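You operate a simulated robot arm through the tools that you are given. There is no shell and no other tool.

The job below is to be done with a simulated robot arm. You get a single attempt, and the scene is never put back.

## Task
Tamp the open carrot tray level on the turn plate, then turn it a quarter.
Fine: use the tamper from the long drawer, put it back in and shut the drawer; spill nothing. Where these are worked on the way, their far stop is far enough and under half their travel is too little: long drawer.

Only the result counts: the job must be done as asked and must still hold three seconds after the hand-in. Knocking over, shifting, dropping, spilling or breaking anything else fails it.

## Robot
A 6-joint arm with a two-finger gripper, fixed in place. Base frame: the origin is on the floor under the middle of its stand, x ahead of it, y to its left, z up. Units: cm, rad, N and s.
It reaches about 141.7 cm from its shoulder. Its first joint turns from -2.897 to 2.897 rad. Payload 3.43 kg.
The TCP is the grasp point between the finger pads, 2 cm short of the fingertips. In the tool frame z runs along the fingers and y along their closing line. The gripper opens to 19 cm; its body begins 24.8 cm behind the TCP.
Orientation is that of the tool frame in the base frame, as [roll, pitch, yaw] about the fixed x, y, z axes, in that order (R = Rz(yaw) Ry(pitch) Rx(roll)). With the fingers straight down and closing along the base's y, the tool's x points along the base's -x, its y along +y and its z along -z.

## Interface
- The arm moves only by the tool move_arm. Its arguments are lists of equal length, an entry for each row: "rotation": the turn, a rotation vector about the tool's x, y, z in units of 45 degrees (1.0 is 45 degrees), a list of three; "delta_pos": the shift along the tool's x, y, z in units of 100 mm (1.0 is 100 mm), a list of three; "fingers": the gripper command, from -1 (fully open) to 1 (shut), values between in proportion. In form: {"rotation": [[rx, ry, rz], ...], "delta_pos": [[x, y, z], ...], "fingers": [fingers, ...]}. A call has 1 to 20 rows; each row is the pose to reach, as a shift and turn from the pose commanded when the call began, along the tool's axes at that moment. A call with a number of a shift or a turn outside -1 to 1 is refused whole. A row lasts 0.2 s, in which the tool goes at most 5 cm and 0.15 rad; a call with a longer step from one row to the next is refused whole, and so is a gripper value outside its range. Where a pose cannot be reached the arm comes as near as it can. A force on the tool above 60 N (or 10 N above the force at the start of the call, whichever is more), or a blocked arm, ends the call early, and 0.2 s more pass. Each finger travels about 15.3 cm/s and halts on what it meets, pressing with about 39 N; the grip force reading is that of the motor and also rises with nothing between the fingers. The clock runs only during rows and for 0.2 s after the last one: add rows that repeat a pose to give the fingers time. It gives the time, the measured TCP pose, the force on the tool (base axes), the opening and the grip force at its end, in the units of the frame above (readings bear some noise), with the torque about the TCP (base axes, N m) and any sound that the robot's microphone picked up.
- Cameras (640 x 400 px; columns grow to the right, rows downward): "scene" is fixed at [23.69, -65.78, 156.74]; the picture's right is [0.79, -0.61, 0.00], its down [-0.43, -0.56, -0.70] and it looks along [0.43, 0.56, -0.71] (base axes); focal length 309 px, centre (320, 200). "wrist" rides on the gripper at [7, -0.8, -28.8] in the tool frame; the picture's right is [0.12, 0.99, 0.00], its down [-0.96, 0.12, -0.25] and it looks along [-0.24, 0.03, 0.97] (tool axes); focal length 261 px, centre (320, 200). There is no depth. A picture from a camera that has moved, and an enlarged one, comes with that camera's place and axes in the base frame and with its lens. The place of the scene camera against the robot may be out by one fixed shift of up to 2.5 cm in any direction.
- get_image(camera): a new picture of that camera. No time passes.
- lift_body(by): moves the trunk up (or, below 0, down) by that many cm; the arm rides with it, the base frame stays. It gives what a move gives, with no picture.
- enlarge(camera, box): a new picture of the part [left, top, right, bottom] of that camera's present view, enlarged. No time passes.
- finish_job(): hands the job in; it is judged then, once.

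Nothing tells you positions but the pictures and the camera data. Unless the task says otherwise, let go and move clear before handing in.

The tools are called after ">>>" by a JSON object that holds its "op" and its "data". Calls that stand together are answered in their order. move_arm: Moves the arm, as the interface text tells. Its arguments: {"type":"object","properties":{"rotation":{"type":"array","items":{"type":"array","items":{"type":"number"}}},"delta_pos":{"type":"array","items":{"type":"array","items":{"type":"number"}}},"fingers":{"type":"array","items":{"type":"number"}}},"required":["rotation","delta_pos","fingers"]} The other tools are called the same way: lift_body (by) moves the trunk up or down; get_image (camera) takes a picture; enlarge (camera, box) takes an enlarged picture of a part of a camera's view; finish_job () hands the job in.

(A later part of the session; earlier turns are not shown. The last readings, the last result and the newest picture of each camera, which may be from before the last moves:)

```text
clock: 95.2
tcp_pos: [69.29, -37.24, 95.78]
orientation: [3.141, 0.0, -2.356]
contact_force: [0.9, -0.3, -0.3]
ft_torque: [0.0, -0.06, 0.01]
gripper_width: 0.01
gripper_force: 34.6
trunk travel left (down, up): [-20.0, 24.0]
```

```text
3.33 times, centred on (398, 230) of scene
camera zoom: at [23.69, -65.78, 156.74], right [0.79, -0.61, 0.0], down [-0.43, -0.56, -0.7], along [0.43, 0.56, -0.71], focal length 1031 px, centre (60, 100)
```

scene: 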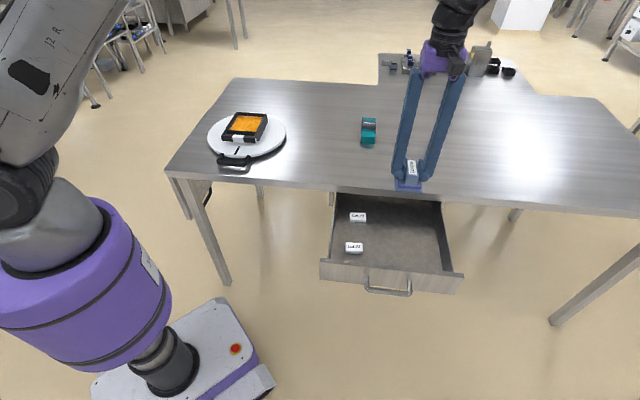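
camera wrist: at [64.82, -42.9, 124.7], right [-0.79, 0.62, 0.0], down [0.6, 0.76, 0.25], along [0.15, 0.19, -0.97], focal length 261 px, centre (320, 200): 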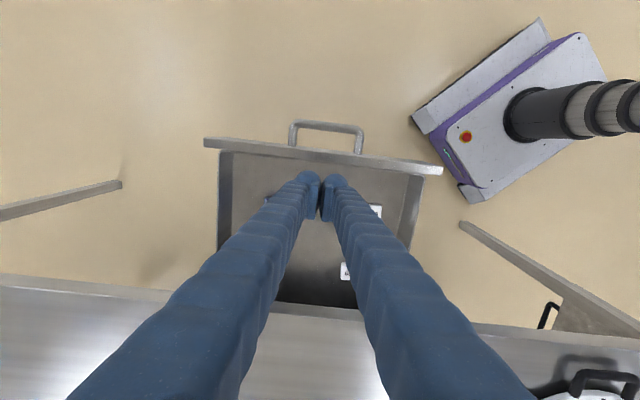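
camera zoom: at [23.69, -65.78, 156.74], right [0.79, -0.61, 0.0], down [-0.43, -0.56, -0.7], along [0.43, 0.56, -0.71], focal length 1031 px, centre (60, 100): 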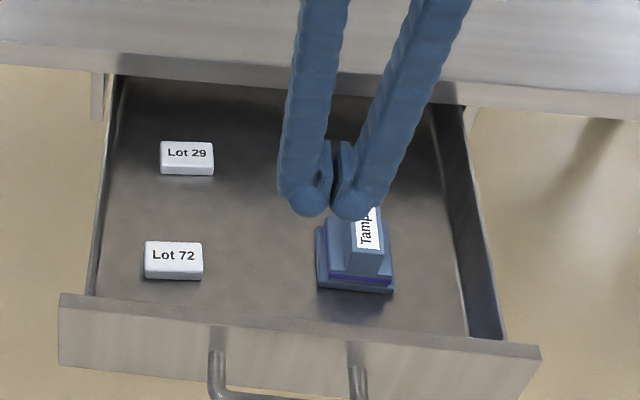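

Tamper is back in place. I'll go past the handle and descend in front of it.

>>> {"op": "move_arm", "data": {"rotation": [[0, 0, 0], [0, 0, 0], [0, 0, 0], [0, 0, 0]], "delta_pos": [[0.25, 0, 0], [0.55, 0, 0], [0.85, 0, 0], [1.0, 0.02, 0]], "fingers": [1, 1, 1, 1]}}

>>> {"op": "move_arm", "data": {"rotation": [[0, 0, 0], [0, 0, 0], [0, 0, 0], [0, 0, 0], [0, 0, 0], [0, 0, 0]], "delta_pos": [[0.2, 0, 0], [0.4, 0, 0.1], [0.45, 0, 0.4], [0.45, 0, 0.7], [0.45, 0, 0.95], [0.45, 0, 1.0]], "fingers": [1, 1, 1, 1, 1, 1]}}

>>> {"op": "get_image", "data": {"camera": "wrist"}}

>>> {"op": "enlarge", "data": {"camera": "scene", "box": [310, 180, 486, 300]}}

```text
clock: 96.2
tcp_pos: [61.94, -44.26, 95.94]
orientation: [3.14, -0.002, -2.355]
contact_force: [-0.2, 0.2, 0.2]
ft_torque: [0.01, 0.02, 0.01]
gripper_width: 0.01
gripper_force: 33.9
trunk travel left (down, up): [-20.0, 24.0]
```

```text
clock: 97.6
tcp_pos: [58.82, -47.46, 86.06]
orientation: [3.141, 0.0, -2.354]
contact_force: [-0.8, 0.6, 0.6]
ft_torque: [0.05, 0.01, -0.01]
gripper_width: 0.0
gripper_force: 34.2
trunk travel left (down, up): [-20.0, 24.0]
```

```text
taken
camera wrist: at [54.43, -53.0, 114.83], right [-0.79, 0.62, 0.0], down [0.6, 0.76, 0.25], along [0.15, 0.19, -0.97], focal length 261 px, centre (320, 200)
```

wrist: 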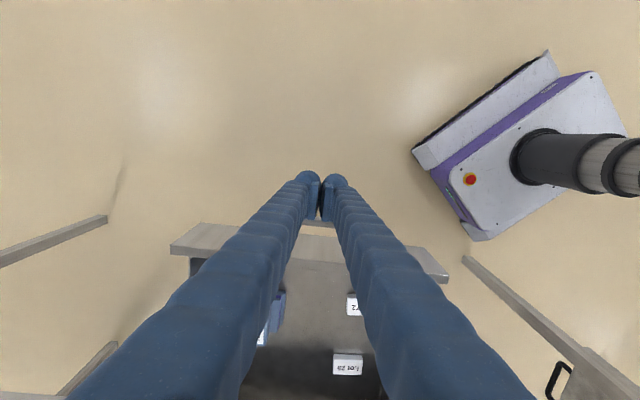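

```text
3.33 times, centred on (398, 240) of scene
camera zoom: at [23.69, -65.78, 156.74], right [0.79, -0.61, 0.0], down [-0.43, -0.56, -0.7], along [0.43, 0.56, -0.71], focal length 1031 px, centre (60, 67)
```

zoom: 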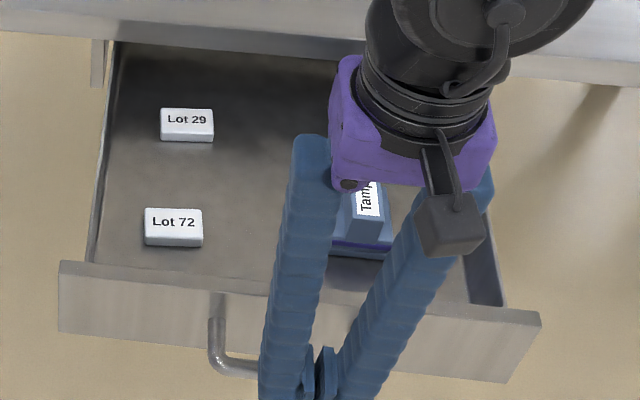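

Clear in front of the bar. I'll descend to bar height and push the drawer in.

>>> {"op": "move_arm", "data": {"rotation": [[0, 0, 0], [0, 0, 0], [0, 0, 0], [0, 0, 0], [0, 0, 0]], "delta_pos": [[0, 0, 0.2], [0, 0, 0.5], [0, 0, 0.8], [0, 0, 1.0], [0, 0, 1.0]], "fingers": [1, 1, 1, 1, 1]}}

>>> {"op": "move_arm", "data": {"rotation": [[0, 0, 0], [0, 0, 0], [0, 0, 0], [0, 0, 0], [0, 0, 0], [0, 0, 0], [0, 0, 0], [0, 0, 0]], "delta_pos": [[-0.08, 0, 0], [-0.18, 0, 0], [-0.28, 0, 0], [-0.4, 0, 0], [-0.52, 0, 0], [-0.64, 0, 0], [-0.76, 0, 0], [-0.8, 0, 0]], "fingers": [1, 1, 1, 1, 1, 1, 1, 1]}}

>>> {"op": "get_image", "data": {"camera": "wrist"}}

>>> {"op": "enlarge", "data": {"camera": "scene", "box": [310, 180, 486, 300]}}

```text
clock: 98.8
tcp_pos: [58.76, -47.51, 76.14]
orientation: [3.141, -0.001, -2.356]
contact_force: [-0.7, -0.5, 0.5]
ft_torque: [0.02, -0.03, 0.04]
gripper_width: 0.0
gripper_force: 34.5
trunk travel left (down, up): [-20.0, 24.0]
```

```text
clock: 100.6
tcp_pos: [64.58, -41.78, 76.08]
orientation: [3.139, -0.001, -2.356]
contact_force: [-2.1, -0.7, -1.1]
ft_torque: [-0.04, 0.02, 0.05]
gripper_width: 0.61
gripper_force: 34.4
trunk travel left (down, up): [-20.0, 24.0]
```

```text
taken
camera wrist: at [60.14, -47.31, 104.75], right [-0.79, 0.62, 0.0], down [0.6, 0.76, 0.25], along [0.15, 0.19, -0.97], focal length 261 px, centre (320, 200)
```

wrist: 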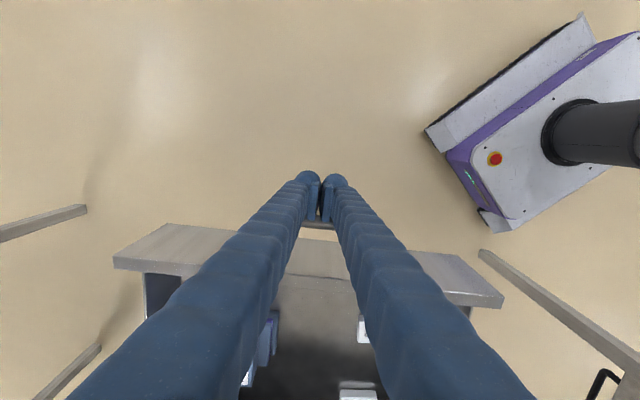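

```text
3.33 times, centred on (398, 240) of scene
camera zoom: at [23.69, -65.78, 156.74], right [0.79, -0.61, 0.0], down [-0.43, -0.56, -0.7], along [0.43, 0.56, -0.71], focal length 1031 px, centre (60, 67)
```

zoom: 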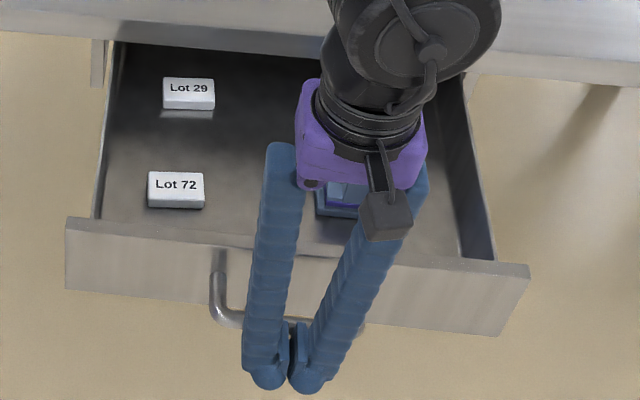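

The drawer is moving in with little force. I'll continue pushing steadily.

>>> {"op": "move_arm", "data": {"rotation": [[0, 0, 0], [0, 0, 0], [0, 0, 0], [0, 0, 0], [0, 0, 0], [0, 0, 0], [0, 0, 0], [0, 0, 0], [0, 0, 0], [0, 0, 0]], "delta_pos": [[-0.05, 0, 0], [-0.15, 0, 0], [-0.27, 0, 0], [-0.39, 0, 0], [-0.51, 0, 0], [-0.63, 0, 0], [-0.75, 0, 0], [-0.87, 0, 0], [-0.96, 0, 0], [-1.0, 0, 0]], "fingers": [1, 1, 1, 1, 1, 1, 1, 1, 1, 1]}}

>>> {"op": "get_image", "data": {"camera": "scene"}}

>>> {"op": "get_image", "data": {"camera": "wrist"}}

```text
clock: 102.8
tcp_pos: [71.57, -34.76, 75.98]
orientation: [3.141, 0.001, -2.356]
contact_force: [-1.7, -0.6, -2.1]
ft_torque: [0.0, -0.02, 0.02]
gripper_width: 0.58
gripper_force: 34.5
trunk travel left (down, up): [-20.0, 24.0]
```

```text
taken
```

scene: 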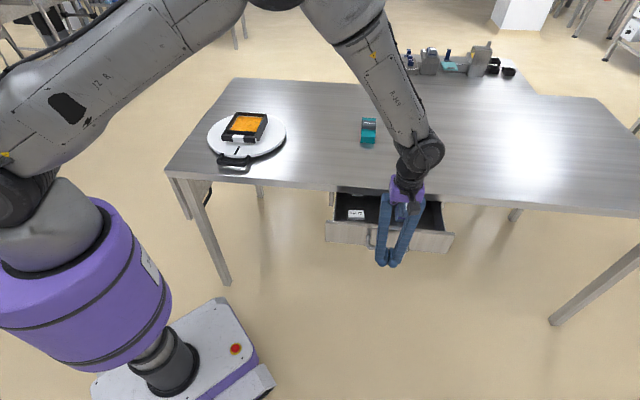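

```text
taken
camera wrist: at [67.2, -40.25, 104.77], right [-0.79, 0.62, 0.0], down [0.6, 0.76, 0.25], along [0.15, 0.19, -0.97], focal length 261 px, centre (320, 200)
```

wrist: 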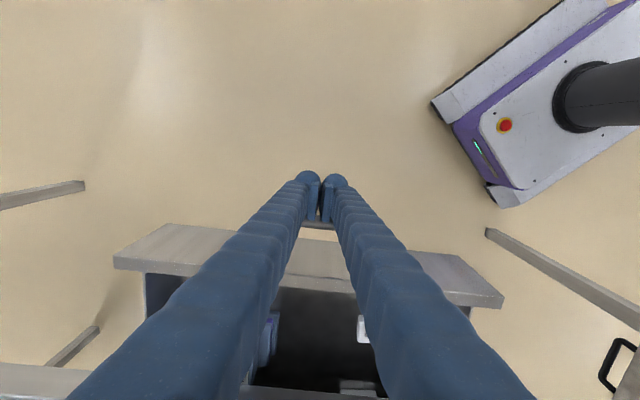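

>>> {"op": "move_arm", "data": {"rotation": [[0, 0, 0], [0, 0, 0], [0, 0, 0], [0, 0, 0], [0, 0, 0], [0, 0, 0], [0, 0, 0], [0, 0, 0], [0, 0, 0], [0, 0, 0]], "delta_pos": [[-0.05, 0, 0], [-0.15, 0, 0], [-0.27, 0, 0], [-0.39, 0, 0], [-0.51, 0, 0], [-0.63, 0, 0], [-0.75, 0, 0], [-0.87, 0, 0], [-0.96, 0, 0], [-1.0, 0, 0]], "fingers": [1, 1, 1, 1, 1, 1, 1, 1, 1, 1]}}

>>> {"op": "get_image", "data": {"camera": "scene"}}

>>> {"op": "get_image", "data": {"camera": "wrist"}}

```text
clock: 105.0
tcp_pos: [78.64, -27.67, 76.02]
orientation: [3.142, -0.001, -2.357]
contact_force: [-1.8, -0.7, -1.9]
ft_torque: [-0.03, 0.0, -0.04]
gripper_width: 0.6
gripper_force: 34.3
trunk travel left (down, up): [-20.0, 24.0]
```

```text
taken
```

scene: 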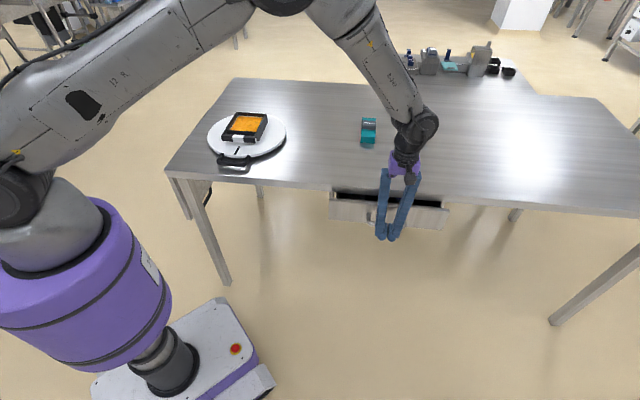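

```text
taken
camera wrist: at [74.27, -33.17, 104.75], right [-0.79, 0.62, 0.0], down [0.6, 0.76, 0.25], along [0.15, 0.19, -0.97], focal length 261 px, centre (320, 200)
```

wrist: 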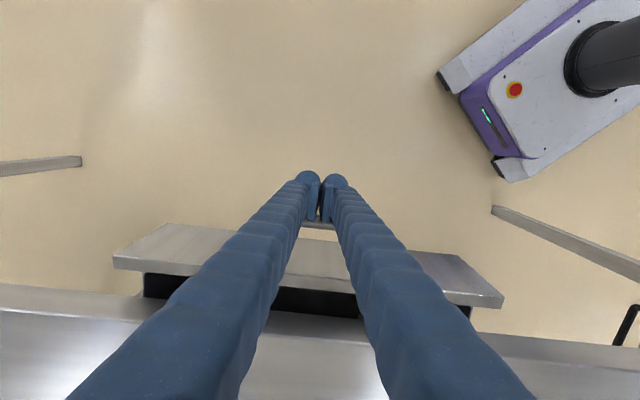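

About 5 cm remains. I'll push slowly until the drawer seats.

>>> {"op": "move_arm", "data": {"rotation": [[0, 0, 0], [0, 0, 0], [0, 0, 0], [0, 0, 0], [0, 0, 0], [0, 0, 0], [0, 0, 0], [0, 0, 0]], "delta_pos": [[-0.04, 0, 0], [-0.1, 0, 0], [-0.16, 0, 0], [-0.22, 0, 0], [-0.28, 0, 0], [-0.34, 0, 0], [-0.38, 0, 0], [-0.4, 0, 0]], "fingers": [1, 1, 1, 1, 1, 1, 1, 1]}}

>>> {"op": "enlarge", "data": {"camera": "scene", "box": [310, 150, 470, 250]}}

>>> {"op": "get_image", "data": {"camera": "wrist"}}

```text
clock: 106.8
tcp_pos: [81.4, -24.9, 75.92]
orientation: [3.141, 0.0, -2.357]
contact_force: [-0.4, -0.8, -0.7]
ft_torque: [-0.01, 0.02, 0.0]
gripper_width: 0.59
gripper_force: 34.1
trunk travel left (down, up): [-20.0, 24.0]
```

```text
4.00 times, centred on (390, 200) of scene
camera zoom: at [23.69, -65.78, 156.74], right [0.79, -0.61, 0.0], down [-0.43, -0.56, -0.7], along [0.43, 0.56, -0.71], focal length 1237 px, centre (40, 200)
```

zoom: 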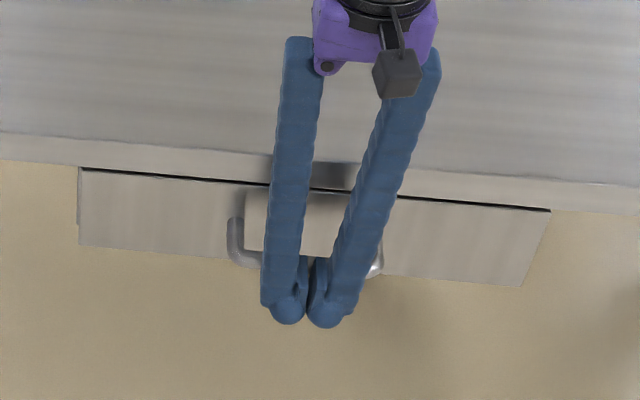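

```text
taken
camera wrist: at [77.15, -30.37, 104.74], right [-0.79, 0.62, 0.0], down [0.6, 0.76, 0.25], along [0.15, 0.19, -0.97], focal length 261 px, centre (320, 200)
```

wrist: 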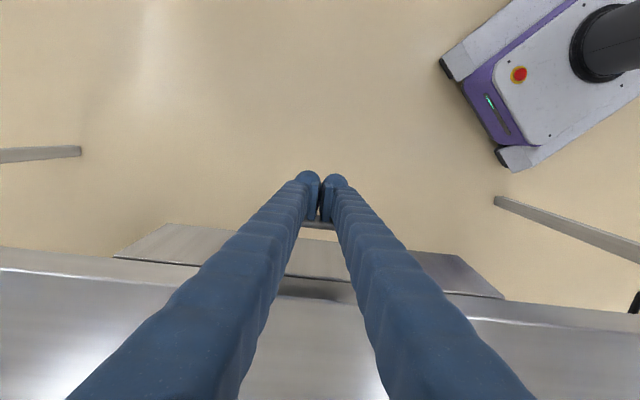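

Nearly shut, with a thin gap left. I'll push the last bit in small steps until resistance.

>>> {"op": "move_arm", "data": {"rotation": [[0, 0, 0], [0, 0, 0], [0, 0, 0], [0, 0, 0], [0, 0, 0], [0, 0, 0], [0, 0, 0], [0, 0, 0]], "delta_pos": [[-0.02, 0, 0], [-0.04, 0, 0], [-0.06, 0, 0], [-0.08, 0, 0], [-0.1, 0, 0], [-0.12, 0, 0], [-0.13, 0, 0], [-0.13, 0, 0]], "fingers": [1, 1, 1, 1, 1, 1, 1, 1]}}

>>> {"op": "enlarge", "data": {"camera": "scene", "box": [310, 150, 470, 250]}}

```text
clock: 108.6
tcp_pos: [82.12, -24.2, 75.92]
orientation: [3.138, -0.002, -2.359]
contact_force: [-28.5, -32.1, -1.3]
ft_torque: [0.14, -0.18, -0.01]
gripper_width: 0.58
gripper_force: 34.3
trunk travel left (down, up): [-20.0, 24.0]
```

```text
4.00 times, centred on (390, 200) of scene
camera zoom: at [23.69, -65.78, 156.74], right [0.79, -0.61, 0.0], down [-0.43, -0.56, -0.7], along [0.43, 0.56, -0.71], focal length 1237 px, centre (40, 200)
```

zoom: 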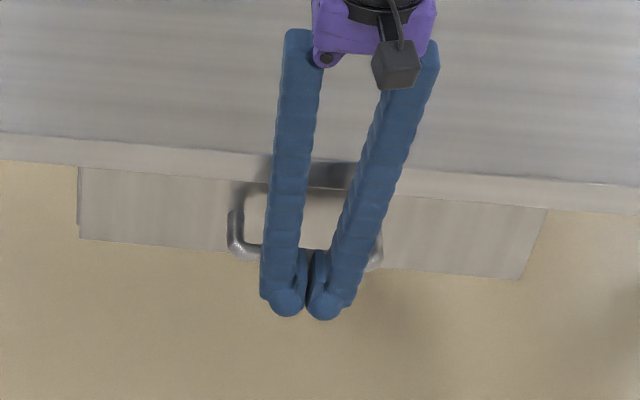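

The drawer is shut and pushing back with 43 N. I'll withdraw, rise, and check the drawer front.

>>> {"op": "move_arm", "data": {"rotation": [[0, 0, 0], [0, 0, 0], [0, 0, 0], [0, 0, 0], [0, 0, 0]], "delta_pos": [[0.03, 0, 0], [0.12, 0, 0], [0.3, 0, 0], [0.5, 0, 0], [0.6, 0, 0]], "fingers": [1, 1, 1, 1, 1]}}

>>> {"op": "move_arm", "data": {"rotation": [[0, 0, 0], [0, 0, 0], [0, 0, 0], [0, 0, 0], [0, 0, 0]], "delta_pos": [[0, 0, -0.2], [0, 0, -0.5], [0, 0, -0.8], [0, 0, -1.0], [0, 0, -1.0]], "fingers": [0.8, 0.5, 0.2, 0, -0.3]}}

>>> {"op": "move_arm", "data": {"rotation": [[0, 0, 0], [0, 0, 0], [0, 0, 0], [0, 0, 0], [0, 0, 0]], "delta_pos": [[0, 0, -0.2], [0, 0, -0.5], [0, 0, -0.8], [0, 0, -1.0], [0, 0, -1.0]], "fingers": [-0.5, -0.6, -0.684, -0.684, -0.684]}}

>>> {"op": "get_image", "data": {"camera": "wrist"}}

>>> {"op": "enlarge", "data": {"camera": "wrist", "box": [220, 140, 420, 265]}}

>>> {"op": "enlarge", "data": {"camera": "scene", "box": [310, 150, 470, 250]}}

```text
clock: 109.8
tcp_pos: [78.25, -28.07, 75.9]
orientation: [3.142, -0.001, -2.357]
contact_force: [-0.7, 0.1, 1.0]
ft_torque: [0.03, 0.0, -0.05]
gripper_width: 0.0
gripper_force: 34.8
trunk travel left (down, up): [-20.0, 24.0]
```

```text
clock: 111.0
tcp_pos: [78.12, -28.12, 86.01]
orientation: [3.141, -0.001, -2.355]
contact_force: [0.2, -0.3, -0.6]
ft_torque: [-0.03, 0.03, 0.0]
gripper_width: 12.34
gripper_force: 0.0
trunk travel left (down, up): [-20.0, 24.0]
```

```text
clock: 112.2
tcp_pos: [78.12, -28.16, 95.94]
orientation: [3.139, -0.001, -2.356]
contact_force: [0.8, -0.1, 1.0]
ft_torque: [-0.03, -0.01, 0.0]
gripper_width: 16.01
gripper_force: 0.0
trunk travel left (down, up): [-20.0, 24.0]
```

```text
taken
camera wrist: at [73.77, -33.75, 124.72], right [-0.79, 0.62, 0.0], down [0.6, 0.76, 0.25], along [0.15, 0.19, -0.97], focal length 261 px, centre (320, 200)
```

wrist: 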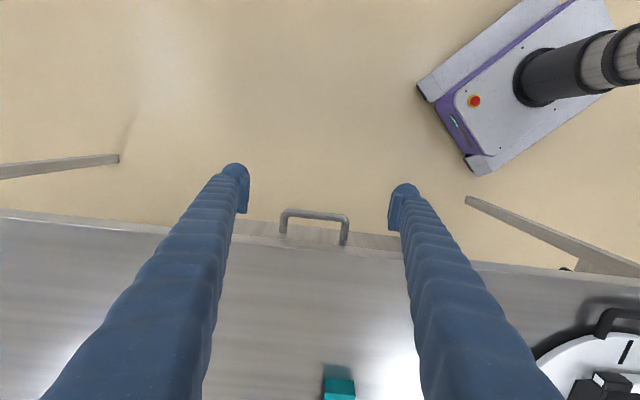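

```text
3.20 times, centred on (320, 202) of wrist
camera zoom: at [73.77, -33.75, 124.72], right [-0.79, 0.62, 0.0], down [0.6, 0.76, 0.25], along [0.15, 0.19, -0.97], focal length 834 px, centre (320, 192)
```

zoom: 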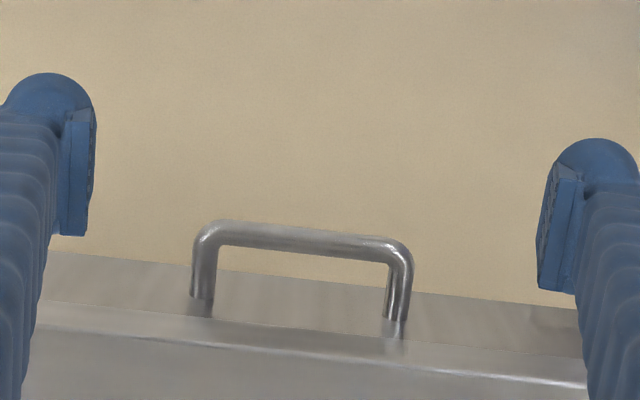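

```text
4.00 times, centred on (390, 200) of scene
camera zoom: at [23.69, -65.78, 156.74], right [0.79, -0.61, 0.0], down [-0.43, -0.56, -0.7], along [0.43, 0.56, -0.71], focal length 1237 px, centre (40, 200)
```

zoom: 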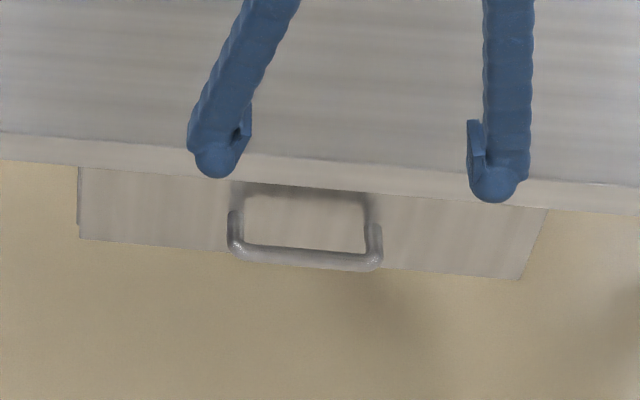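

The drawer front matches its original closed position. Now I'll travel to the turn plate's handle.

>>> {"op": "move_arm", "data": {"rotation": [[0, 0, 0], [0, 0, 0], [0, 0, 0]], "delta_pos": [[-0.08, 0.28, -0.1], [-0.18, 0.64, -0.2], [-0.28, 1.0, -0.3]], "fingers": [-0.684, -0.684, -0.684]}}

>>> {"op": "move_arm", "data": {"rotation": [[0, 0, 0], [0, 0, 0], [0, 0, 0]], "delta_pos": [[-0.09, 0.3, 0], [-0.19, 0.65, 0], [-0.3, 1.0, 0]], "fingers": [-0.684, -0.684, -0.684]}}

>>> {"op": "move_arm", "data": {"rotation": [[0, 0, 0], [0, 0, 0], [0, 0, 0]], "delta_pos": [[-0.09, 0.3, 0], [-0.19, 0.65, 0], [-0.3, 1.0, 0]], "fingers": [-0.684, -0.684, -0.684]}}

>>> {"op": "move_arm", "data": {"rotation": [[0, 0, 0], [0, 0, 0], [0, 0, 0]], "delta_pos": [[-0.09, 0.3, 0], [-0.19, 0.65, 0], [-0.3, 1.0, 0]], "fingers": [-0.684, -0.684, -0.684]}}

>>> {"op": "move_arm", "data": {"rotation": [[0, 0, 0], [0, 0, 0], [0, 0, 0], [0, 0, 0]], "delta_pos": [[-0.09, 0.3, 0], [-0.19, 0.65, 0], [-0.3, 1.0, 0], [-0.3, 1.0, 0]], "fingers": [-0.684, -0.684, -0.684, -0.684]}}

>>> {"op": "get_image", "data": {"camera": "wrist"}}

>>> {"op": "enlarge", "data": {"camera": "wrist", "box": [300, 100, 460, 200]}}

>>> {"op": "get_image", "data": {"camera": "scene"}}

```text
clock: 113.0
tcp_pos: [72.94, -19.04, 99.01]
orientation: [-3.141, 0.0, -2.357]
contact_force: [-0.3, 0.0, 0.7]
ft_torque: [-0.02, 0.0, -0.05]
gripper_width: 16.0
gripper_force: 0.0
trunk travel left (down, up): [-20.0, 24.0]
```

```text
clock: 113.8
tcp_pos: [68.04, -9.85, 99.02]
orientation: [-3.141, 0.0, -2.357]
contact_force: [0.0, 0.4, 0.0]
ft_torque: [0.02, -0.02, 0.0]
gripper_width: 15.99
gripper_force: 0.1
trunk travel left (down, up): [-20.0, 24.0]
```

```text
clock: 114.6
tcp_pos: [63.12, -0.7, 98.83]
orientation: [-3.141, -0.001, -2.358]
contact_force: [0.4, -0.5, 1.4]
ft_torque: [0.01, 0.0, 0.01]
gripper_width: 16.01
gripper_force: 0.0
trunk travel left (down, up): [-20.0, 24.0]
```

```text
clock: 115.4
tcp_pos: [58.25, 8.49, 99.08]
orientation: [-3.141, 0.001, -2.356]
contact_force: [-0.3, 0.6, 0.1]
ft_torque: [0.01, 0.05, 0.01]
gripper_width: 15.99
gripper_force: 0.2
trunk travel left (down, up): [-20.0, 24.0]
```

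```text
clock: 116.4
tcp_pos: [53.39, 17.73, 98.82]
orientation: [3.14, 0.0, -2.357]
contact_force: [0.0, 0.7, -0.3]
ft_torque: [-0.05, 0.01, 0.0]
gripper_width: 15.98
gripper_force: 0.1
trunk travel left (down, up): [-20.0, 24.0]
```

```text
taken
camera wrist: at [48.91, 12.16, 127.69], right [-0.79, 0.62, 0.0], down [0.6, 0.76, 0.25], along [0.15, 0.19, -0.97], focal length 261 px, centre (320, 200)
```

wrist: 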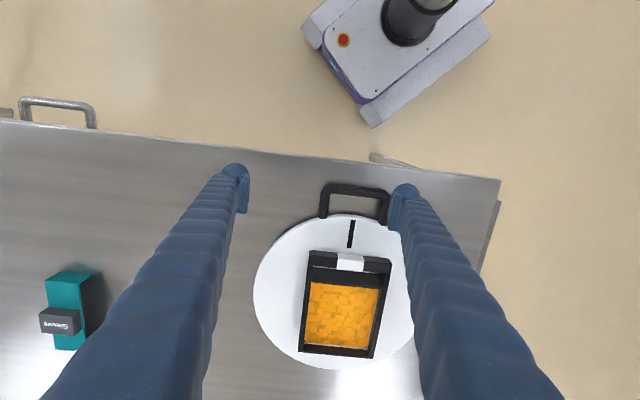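

```text
4.00 times, centred on (380, 150) of wrist
camera zoom: at [48.91, 12.16, 127.69], right [-0.79, 0.62, 0.0], down [0.6, 0.76, 0.25], along [0.15, 0.19, -0.97], focal length 1043 px, centre (80, 400)
```

zoom: 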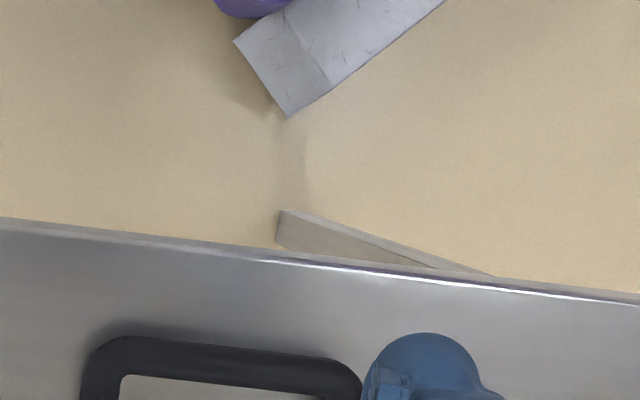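

```text
taken
```

scene: 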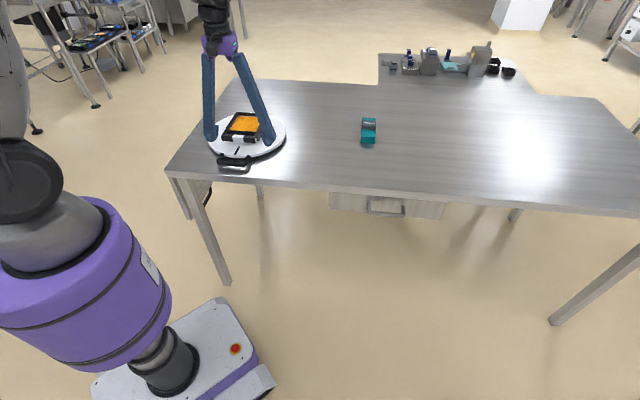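

>>> {"op": "enlarge", "data": {"camera": "wrist", "box": [250, 165, 410, 265]}}

>>> {"op": "enlarge", "data": {"camera": "wrist", "box": [240, 170, 440, 380]}}

>>> {"op": "enlarge", "data": {"camera": "scene", "box": [200, 120, 296, 180]}}

```text
4.00 times, centred on (330, 215) of wrist
camera zoom: at [48.91, 12.16, 127.69], right [-0.79, 0.62, 0.0], down [0.6, 0.76, 0.25], along [0.15, 0.19, -0.97], focal length 1043 px, centre (280, 140)
```

zoom: 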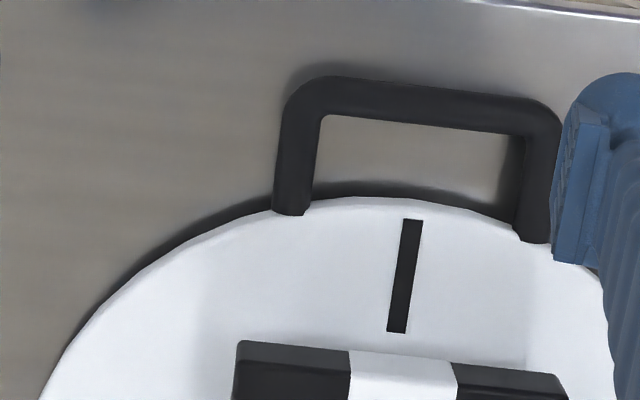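

```text
1.90 times, centred on (340, 275) of wrist
camera zoom: at [48.91, 12.16, 127.69], right [-0.79, 0.62, 0.0], down [0.6, 0.76, 0.25], along [0.15, 0.19, -0.97], focal length 496 px, centre (282, 57)
```

zoom: 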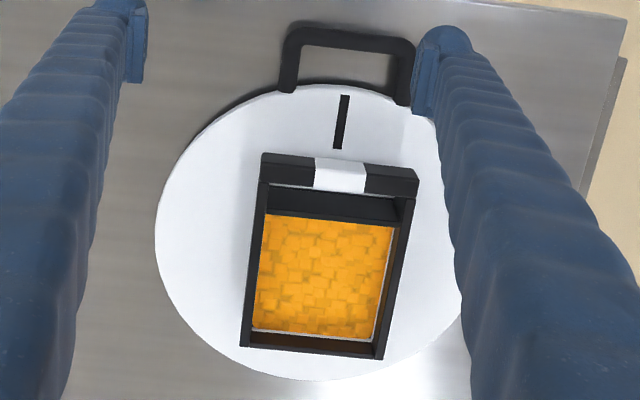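

```text
6.67 times, centred on (248, 150) of scene
camera zoom: at [23.69, -65.78, 156.74], right [0.79, -0.61, 0.0], down [-0.43, -0.56, -0.7], along [0.43, 0.56, -0.71], focal length 2061 px, centre (800, 533)
```

zoom: 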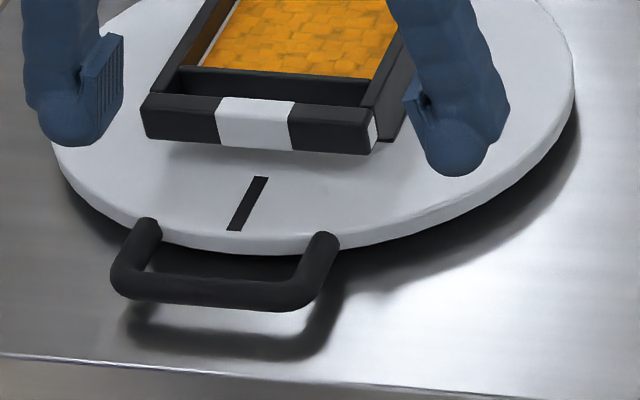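

The plate handle spans about 11.6 cm, centred at p≈-51.3, q≈-19, z≈87; plate centre at p=-70.8, q=-19. I'll line up above the posts and descend partway.

>>> {"op": "move_arm", "data": {"rotation": [[0, 0, 0], [0, 0, 0], [0, 0, 0], [0, 0, 0], [0, 0, 0], [0, 0, 0]], "delta_pos": [[-0.1, 0.2, 0], [-0.22, 0.45, 0], [-0.31, 0.615, 0.1], [-0.31, 0.615, 0.4], [-0.31, 0.615, 0.65], [-0.31, 0.615, 0.7]], "fingers": [-0.684, -0.65, -0.6, -0.58, -0.58, -0.58]}}

>>> {"op": "get_image", "data": {"camera": "wrist"}}

>>> {"op": "enlarge", "data": {"camera": "scene", "box": [190, 100, 302, 170]}}

```text
clock: 117.8
tcp_pos: [51.15, 24.25, 91.88]
orientation: [3.141, 0.0, -2.356]
contact_force: [-0.3, 0.1, -0.1]
ft_torque: [-0.03, 0.01, 0.05]
gripper_width: 15.03
gripper_force: 0.1
trunk travel left (down, up): [-20.0, 24.0]
```

```text
taken
camera wrist: at [46.72, 18.75, 120.73], right [-0.79, 0.62, 0.0], down [0.6, 0.76, 0.25], along [0.15, 0.19, -0.97], focal length 261 px, centre (320, 200)
```

wrist: 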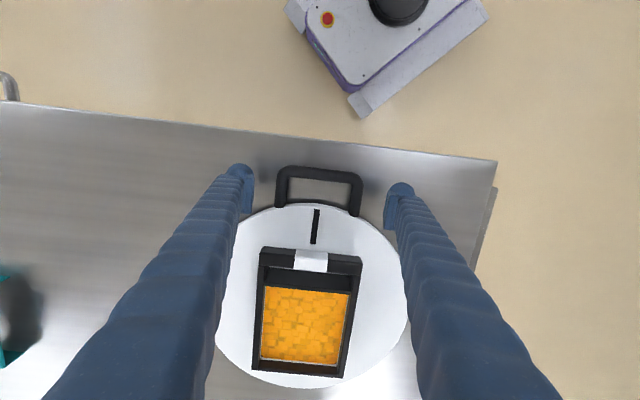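

```text
5.71 times, centred on (246, 135) of scene
camera zoom: at [23.69, -65.78, 156.74], right [0.79, -0.61, 0.0], down [-0.43, -0.56, -0.7], along [0.43, 0.56, -0.71], focal length 1767 px, centre (743, 571)
```

zoom: 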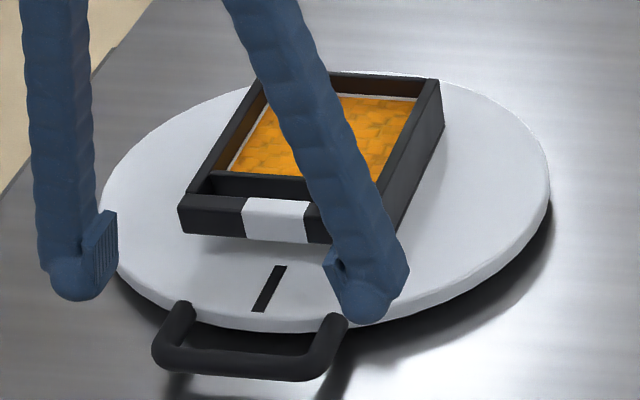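

Centred over the handle. I'll descend the last 5 cm and then close on the posts.

>>> {"op": "move_arm", "data": {"rotation": [[0, 0, 0], [0, 0, 0], [0, 0, 0], [0, 0, 0], [0, 0, 0]], "delta_pos": [[0, 0, 0.12], [0, 0, 0.25], [0, 0, 0.4], [0, 0, 0.5], [0, 0, 0.51]], "fingers": [-0.58, -0.58, -0.58, -0.58, -0.58]}}

>>> {"op": "get_image", "data": {"camera": "wrist"}}

>>> {"op": "enlarge", "data": {"camera": "scene", "box": [190, 100, 302, 170]}}

```text
clock: 119.0
tcp_pos: [51.04, 24.24, 86.98]
orientation: [-3.14, 0.0, -2.357]
contact_force: [0.5, 0.5, -0.8]
ft_torque: [0.0, 0.0, -0.03]
gripper_width: 14.99
gripper_force: 0.1
trunk travel left (down, up): [-20.0, 24.0]
```

```text
taken
camera wrist: at [46.7, 18.72, 115.67], right [-0.79, 0.62, 0.0], down [0.6, 0.76, 0.25], along [0.15, 0.19, -0.97], focal length 261 px, centre (320, 200)
```

wrist: 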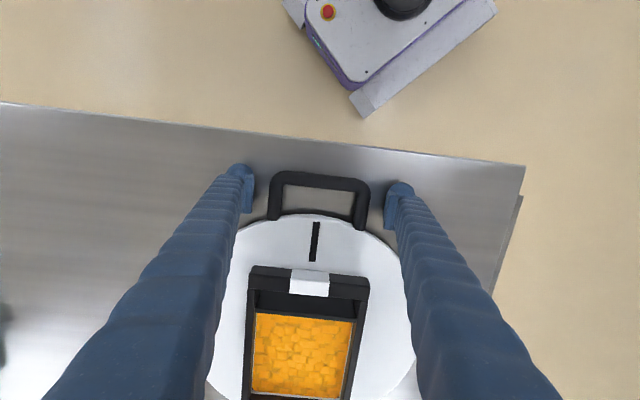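

```text
5.71 times, centred on (246, 135) of scene
camera zoom: at [23.69, -65.78, 156.74], right [0.79, -0.61, 0.0], down [-0.43, -0.56, -0.7], along [0.43, 0.56, -0.71], focal length 1767 px, centre (743, 571)
```

zoom: 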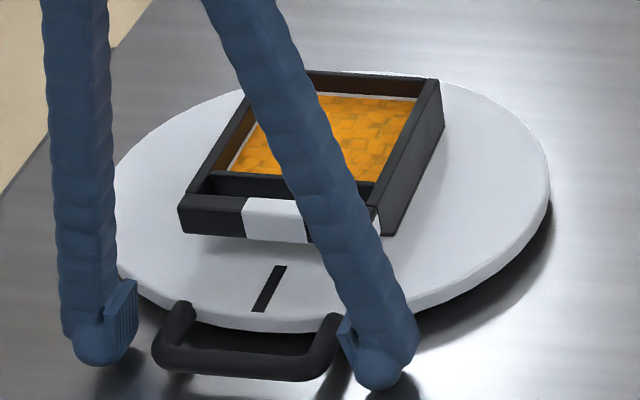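

>>> {"op": "move_arm", "data": {"rotation": [[0, 0, 0], [0, 0, 0], [0, 0, 0], [0, 0, 0], [0, 0, 0], [0, 0, 0], [0, 0, 0]], "delta_pos": [[0, 0, 0], [0, 0, 0], [0, 0, 0], [0, 0, 0], [0, 0, 0], [0, 0, 0], [0, 0, 0]], "fingers": [-0.5, -0.4, -0.3, -0.2, -0.1, 0.1, 0.3]}}

>>> {"op": "get_image", "data": {"camera": "wrist"}}

>>> {"op": "enlarge", "data": {"camera": "wrist", "box": [220, 140, 420, 265]}}

>>> {"op": "enlarge", "data": {"camera": "scene", "box": [190, 100, 302, 170]}}

```text
clock: 120.6
tcp_pos: [51.09, 24.32, 86.87]
orientation: [3.141, 0.0, -2.355]
contact_force: [3.2, -3.8, 2.4]
ft_torque: [-0.15, -0.12, -0.26]
gripper_width: 11.41
gripper_force: 44.9
trunk travel left (down, up): [-20.0, 24.0]
```

```text
taken
camera wrist: at [46.72, 18.69, 115.68], right [-0.79, 0.62, 0.0], down [0.6, 0.76, 0.25], along [0.15, 0.19, -0.97], focal length 261 px, centre (320, 200)
```

wrist: 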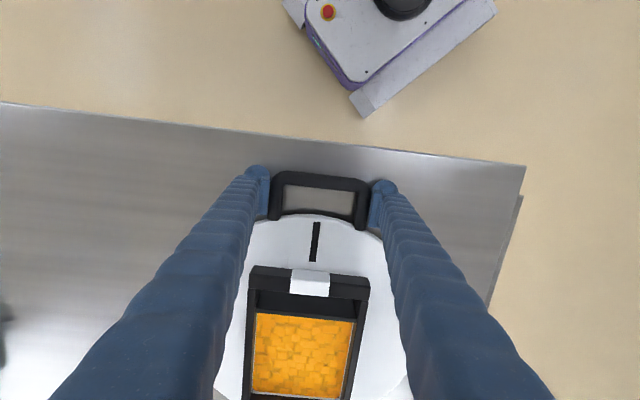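

```text
3.20 times, centred on (320, 202) of wrist
camera zoom: at [46.72, 18.69, 115.68], right [-0.79, 0.62, 0.0], down [0.6, 0.76, 0.25], along [0.15, 0.19, -0.97], focal length 834 px, centre (320, 192)
```

zoom: 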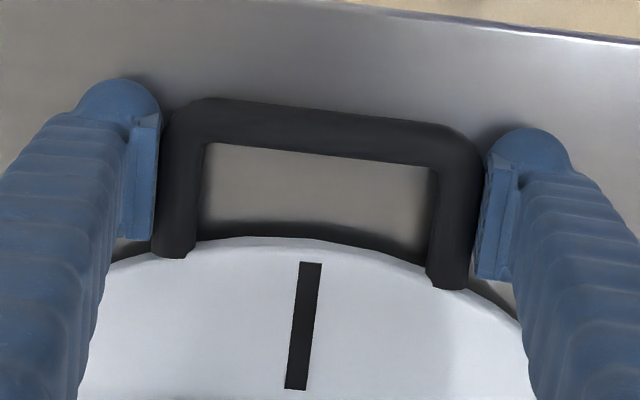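

```text
5.71 times, centred on (246, 135) of scene
camera zoom: at [23.69, -65.78, 156.74], right [0.79, -0.61, 0.0], down [-0.43, -0.56, -0.7], along [0.43, 0.56, -0.71], focal length 1767 px, centre (743, 571)
```

zoom: 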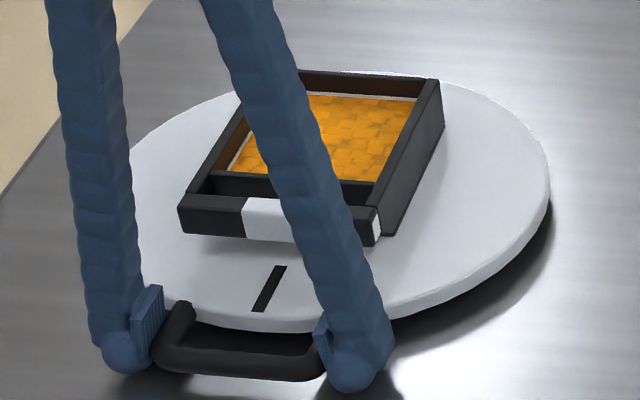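

The handle is gripped. I'll start the turn with a gentle 10° counter-clockwise arc about the plate centre to see how it moves.

>>> {"op": "move_arm", "data": {"rotation": [[0, 0, -0.0222], [0, 0, -0.0667], [0, 0, -0.1111], [0, 0, -0.1667], [0, 0, -0.2222], [0, 0, -0.2222]], "delta_pos": [[-0.0003, -0.0307, 0], [-0.0024, -0.0921, 0], [-0.0067, -0.1534, 0], [-0.0151, -0.2297, 0], [-0.0267, -0.3056, 0], [-0.0267, -0.3056, 0]], "fingers": [0.5, 0.5, 0.5, 0.5, 0.5, 0.5]}}

>>> {"op": "get_image", "data": {"camera": "wrist"}}

>>> {"op": "enlarge", "data": {"camera": "scene", "box": [190, 100, 302, 170]}}

```text
clock: 122.0
tcp_pos: [53.5, 22.29, 86.93]
orientation: [3.14, 0.0, -2.182]
contact_force: [6.0, -3.4, 0.8]
ft_torque: [0.2, 0.18, -1.02]
gripper_width: 11.41
gripper_force: 45.0
trunk travel left (down, up): [-20.0, 24.0]
```

```text
taken
camera wrist: at [50.14, 16.02, 115.68], right [-0.88, 0.47, 0.0], down [0.46, 0.85, 0.25], along [0.12, 0.22, -0.97], focal length 261 px, centre (320, 200)
```

wrist: 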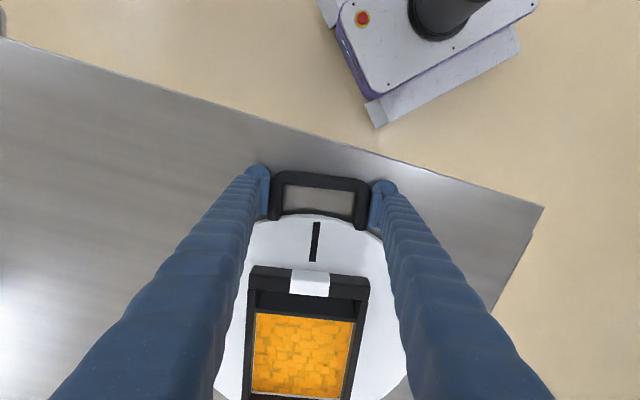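

```text
5.71 times, centred on (246, 135) of scene
camera zoom: at [23.69, -65.78, 156.74], right [0.79, -0.61, 0.0], down [-0.43, -0.56, -0.7], along [0.43, 0.56, -0.71], focal length 1767 px, centre (743, 571)
```

zoom: 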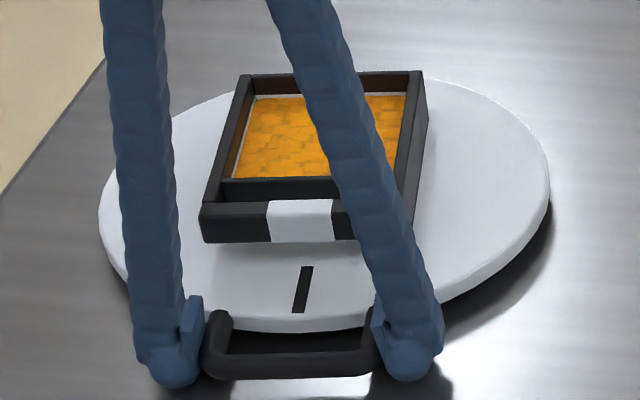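

The plate and tray turn together with little force. I'll continue the arc by another 26.7°.

>>> {"op": "move_arm", "data": {"rotation": [[0, 0, -0.0333], [0, 0, -0.1], [0, 0, -0.1778], [0, 0, -0.2556], [0, 0, -0.3333], [0, 0, -0.4111], [0, 0, -0.4889], [0, 0, -0.5556], [0, 0, -0.5927], [0, 0, -0.5927]], "delta_pos": [[-0.0006, -0.0461, 0], [-0.0054, -0.1381, 0], [-0.0171, -0.2449, 0], [-0.0353, -0.3509, 0], [-0.06, -0.4555, 0], [-0.091, -0.5584, 0], [-0.1282, -0.6593, 0], [-0.1649, -0.7438, 0], [-0.1872, -0.79, 0], [-0.1872, -0.79, 0]], "fingers": [0.5, 0.5, 0.5, 0.5, 0.5, 0.5, 0.5, 0.5, 0.5, 0.5]}}

>>> {"op": "get_image", "data": {"camera": "wrist"}}

>>> {"op": "get_image", "data": {"camera": "scene"}}

```text
clock: 124.2
tcp_pos: [61.04, 19.16, 86.92]
orientation: [3.14, -0.001, -1.716]
contact_force: [8.2, -9.8, 6.7]
ft_torque: [-0.04, 0.47, -1.65]
gripper_width: 11.43
gripper_force: 45.0
trunk travel left (down, up): [-20.0, 24.0]
```

```text
taken
camera wrist: at [60.85, 12.15, 115.67], right [-1.0, 0.03, 0.0], down [0.02, 0.97, 0.25], along [0.01, 0.25, -0.97], focal length 261 px, centre (320, 200)
```

wrist: 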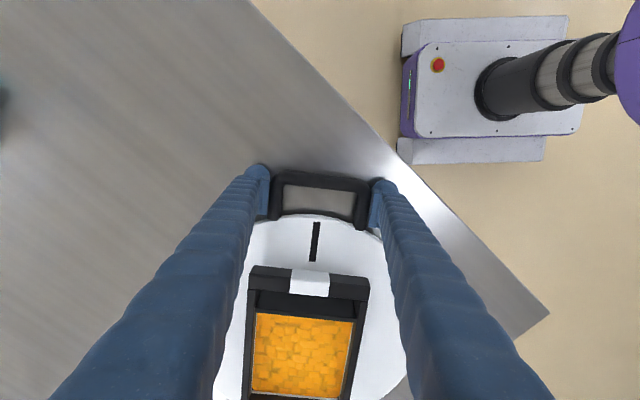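

```text
taken
```

scene: 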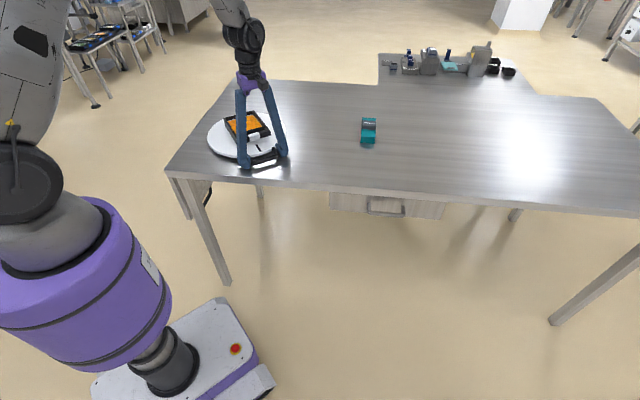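

36.7° turned so far. I'll continue.

>>> {"op": "move_arm", "data": {"rotation": [[0, 0, -0.0333], [0, 0, -0.1], [0, 0, -0.1778], [0, 0, -0.2556], [0, 0, -0.3333], [0, 0, -0.4111], [0, 0, -0.4889], [0, 0, -0.5556], [0, 0, -0.5927], [0, 0, -0.5927]], "delta_pos": [[-0.0006, -0.0461, 0], [-0.0054, -0.1381, 0], [-0.0171, -0.2449, 0], [-0.0353, -0.3509, 0], [-0.06, -0.4555, 0], [-0.091, -0.5584, 0], [-0.1282, -0.6593, 0], [-0.1649, -0.7438, 0], [-0.1872, -0.79, 0], [-0.1872, -0.79, 0]], "fingers": [0.5, 0.5, 0.5, 0.5, 0.5, 0.5, 0.5, 0.5, 0.5, 0.5]}}

>>> {"op": "get_image", "data": {"camera": "wrist"}}

>>> {"op": "get_image", "data": {"camera": "scene"}}

```text
clock: 126.4
tcp_pos: [69.08, 19.83, 86.92]
orientation: [3.141, 0.002, -1.25]
contact_force: [14.6, -17.4, 12.1]
ft_torque: [-0.15, -0.03, -1.38]
gripper_width: 11.42
gripper_force: 45.1
trunk travel left (down, up): [-20.0, 24.0]
```

```text
taken
camera wrist: at [72.16, 13.5, 115.66], right [-0.9, -0.43, 0.0], down [-0.41, 0.88, 0.25], along [-0.11, 0.22, -0.97], focal length 261 px, centre (320, 200)
```

wrist: 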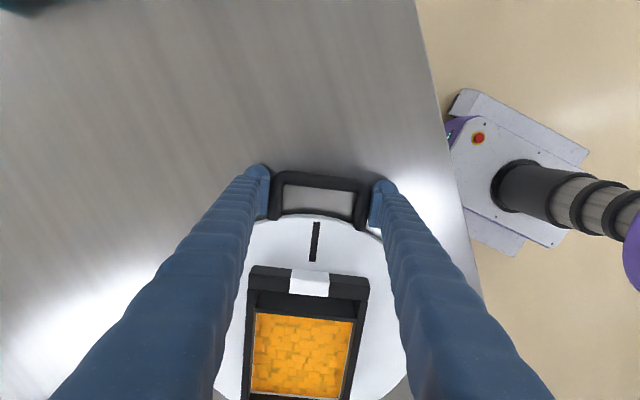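

```text
taken
```

scene: 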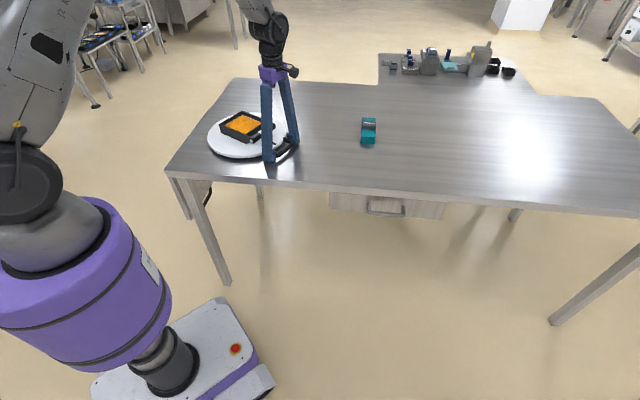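

63.3° turned; a modest outward force is building, so I'll correct the arc by about a millimetre while finishing the last 26.7°.

>>> {"op": "move_arm", "data": {"rotation": [[0, 0, -0.0333], [0, 0, -0.1], [0, 0, -0.1778], [0, 0, -0.2556], [0, 0, -0.3333], [0, 0, -0.4111], [0, 0, -0.4889], [0, 0, -0.5556], [0, 0, -0.5927], [0, 0, -0.5927]], "delta_pos": [[0.0054, -0.0481, 0], [0.0066, -0.1411, 0], [-0.0051, -0.2489, 0], [-0.0233, -0.3559, 0], [-0.048, -0.4605, 0], [-0.079, -0.5634, 0], [-0.1162, -0.6643, 0], [-0.1529, -0.7488, 0], [-0.1752, -0.795, 0], [-0.1752, -0.795, 0]], "fingers": [0.5, 0.5, 0.5, 0.5, 0.5, 0.5, 0.5, 0.5, 0.5, 0.5]}}

>>> {"op": "get_image", "data": {"camera": "wrist"}}

>>> {"op": "enlarge", "data": {"camera": "scene", "box": [190, 90, 318, 170]}}

```text
clock: 128.6
tcp_pos: [76.1, 24.12, 86.85]
orientation: [3.141, -0.002, -0.784]
contact_force: [15.5, -1.8, 11.6]
ft_torque: [0.2, -0.54, -1.49]
gripper_width: 11.42
gripper_force: 45.6
trunk travel left (down, up): [-20.0, 24.0]
```

```text
taken
camera wrist: at [81.68, 19.8, 115.65], right [-0.62, -0.79, 0.0], down [-0.76, 0.6, 0.25], along [-0.2, 0.15, -0.97], focal length 261 px, centre (320, 200)
```

wrist: 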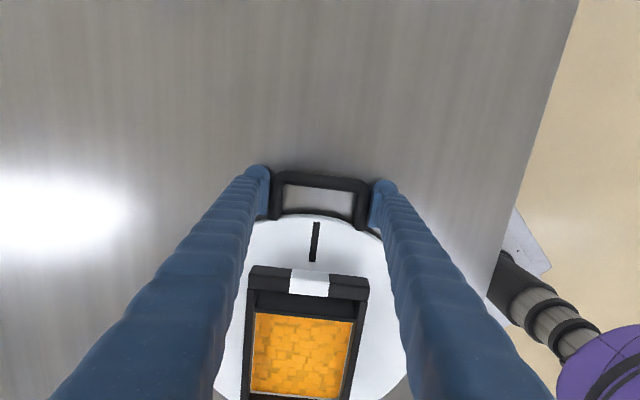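

```text
5.00 times, centred on (254, 130) of scene
camera zoom: at [23.69, -65.78, 156.74], right [0.79, -0.61, 0.0], down [-0.43, -0.56, -0.7], along [0.43, 0.56, -0.71], focal length 1546 px, centre (650, 550)
```

zoom: 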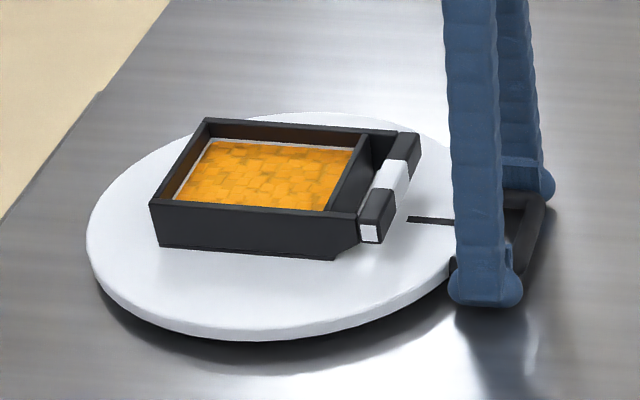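

>>> {"op": "enlarge", "data": {"camera": "wrist", "box": [220, 140, 420, 265]}}

```text
3.20 times, centred on (320, 202) of wrist
camera zoom: at [81.68, 19.8, 115.65], right [-0.62, -0.79, 0.0], down [-0.76, 0.6, 0.25], along [-0.2, 0.15, -0.97], focal length 834 px, centre (320, 192)
```

zoom: 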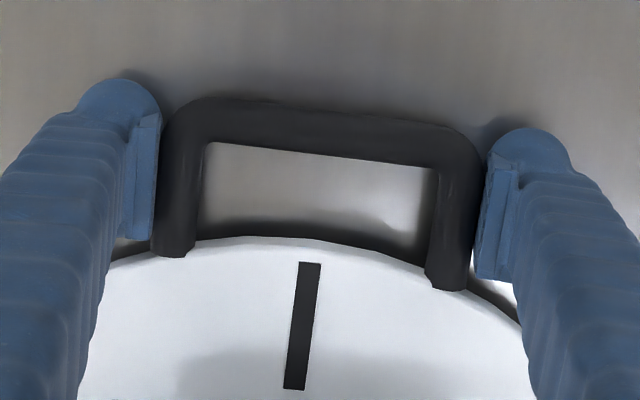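

The handle sits in the grip exactly as at the start, so the plate has turned 90°. I'll open gently and rise.

>>> {"op": "move_arm", "data": {"rotation": [[0, 0, 0], [0, 0, 0], [0, 0, 0], [0, 0, 0], [0, 0, 0], [0, 0, 0], [0, 0, 0]], "delta_pos": [[0, 0, 0], [0, 0, 0], [0, 0, 0], [0, 0, 0], [0, 0, 0], [0, 0, 0], [0, 0, 0]], "fingers": [-0.2, -0.22, -0.27, -0.35, -0.45, -0.58, -0.58]}}

>>> {"op": "get_image", "data": {"camera": "wrist"}}

>>> {"op": "enlarge", "data": {"camera": "wrist", "box": [220, 140, 420, 265]}}

```text
clock: 130.2
tcp_pos: [76.14, 23.97, 86.86]
orientation: [-3.141, 0.0, -0.786]
contact_force: [-0.4, 0.2, -0.5]
ft_torque: [0.05, -0.04, 0.05]
gripper_width: 15.01
gripper_force: 0.0
trunk travel left (down, up): [-20.0, 24.0]
```

```text
taken
camera wrist: at [81.65, 19.81, 115.63], right [-0.62, -0.79, 0.0], down [-0.76, 0.6, 0.25], along [-0.2, 0.15, -0.97], focal length 261 px, centre (320, 200)
```

wrist: 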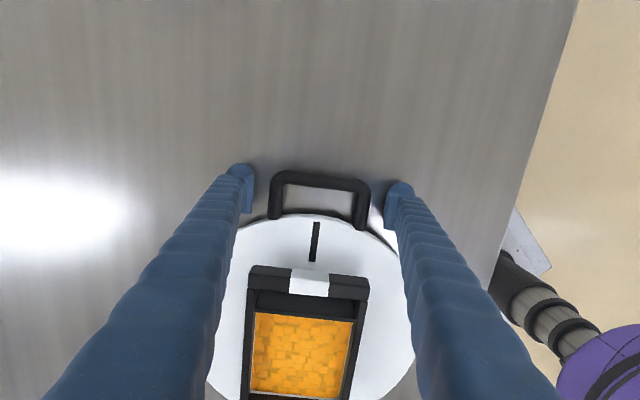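

```text
3.20 times, centred on (320, 202) of wrist
camera zoom: at [81.65, 19.81, 115.63], right [-0.62, -0.79, 0.0], down [-0.76, 0.6, 0.25], along [-0.2, 0.15, -0.97], focal length 834 px, centre (320, 192)
```

zoom: 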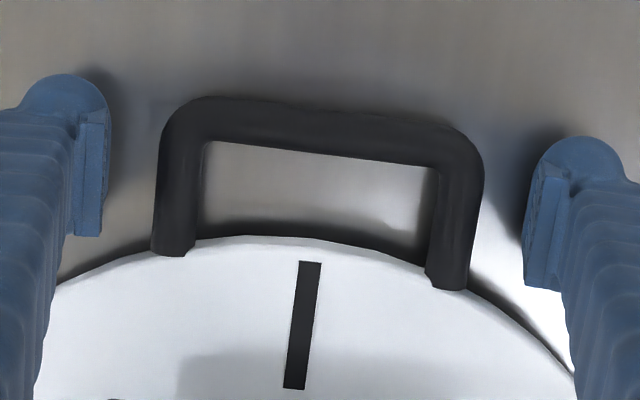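

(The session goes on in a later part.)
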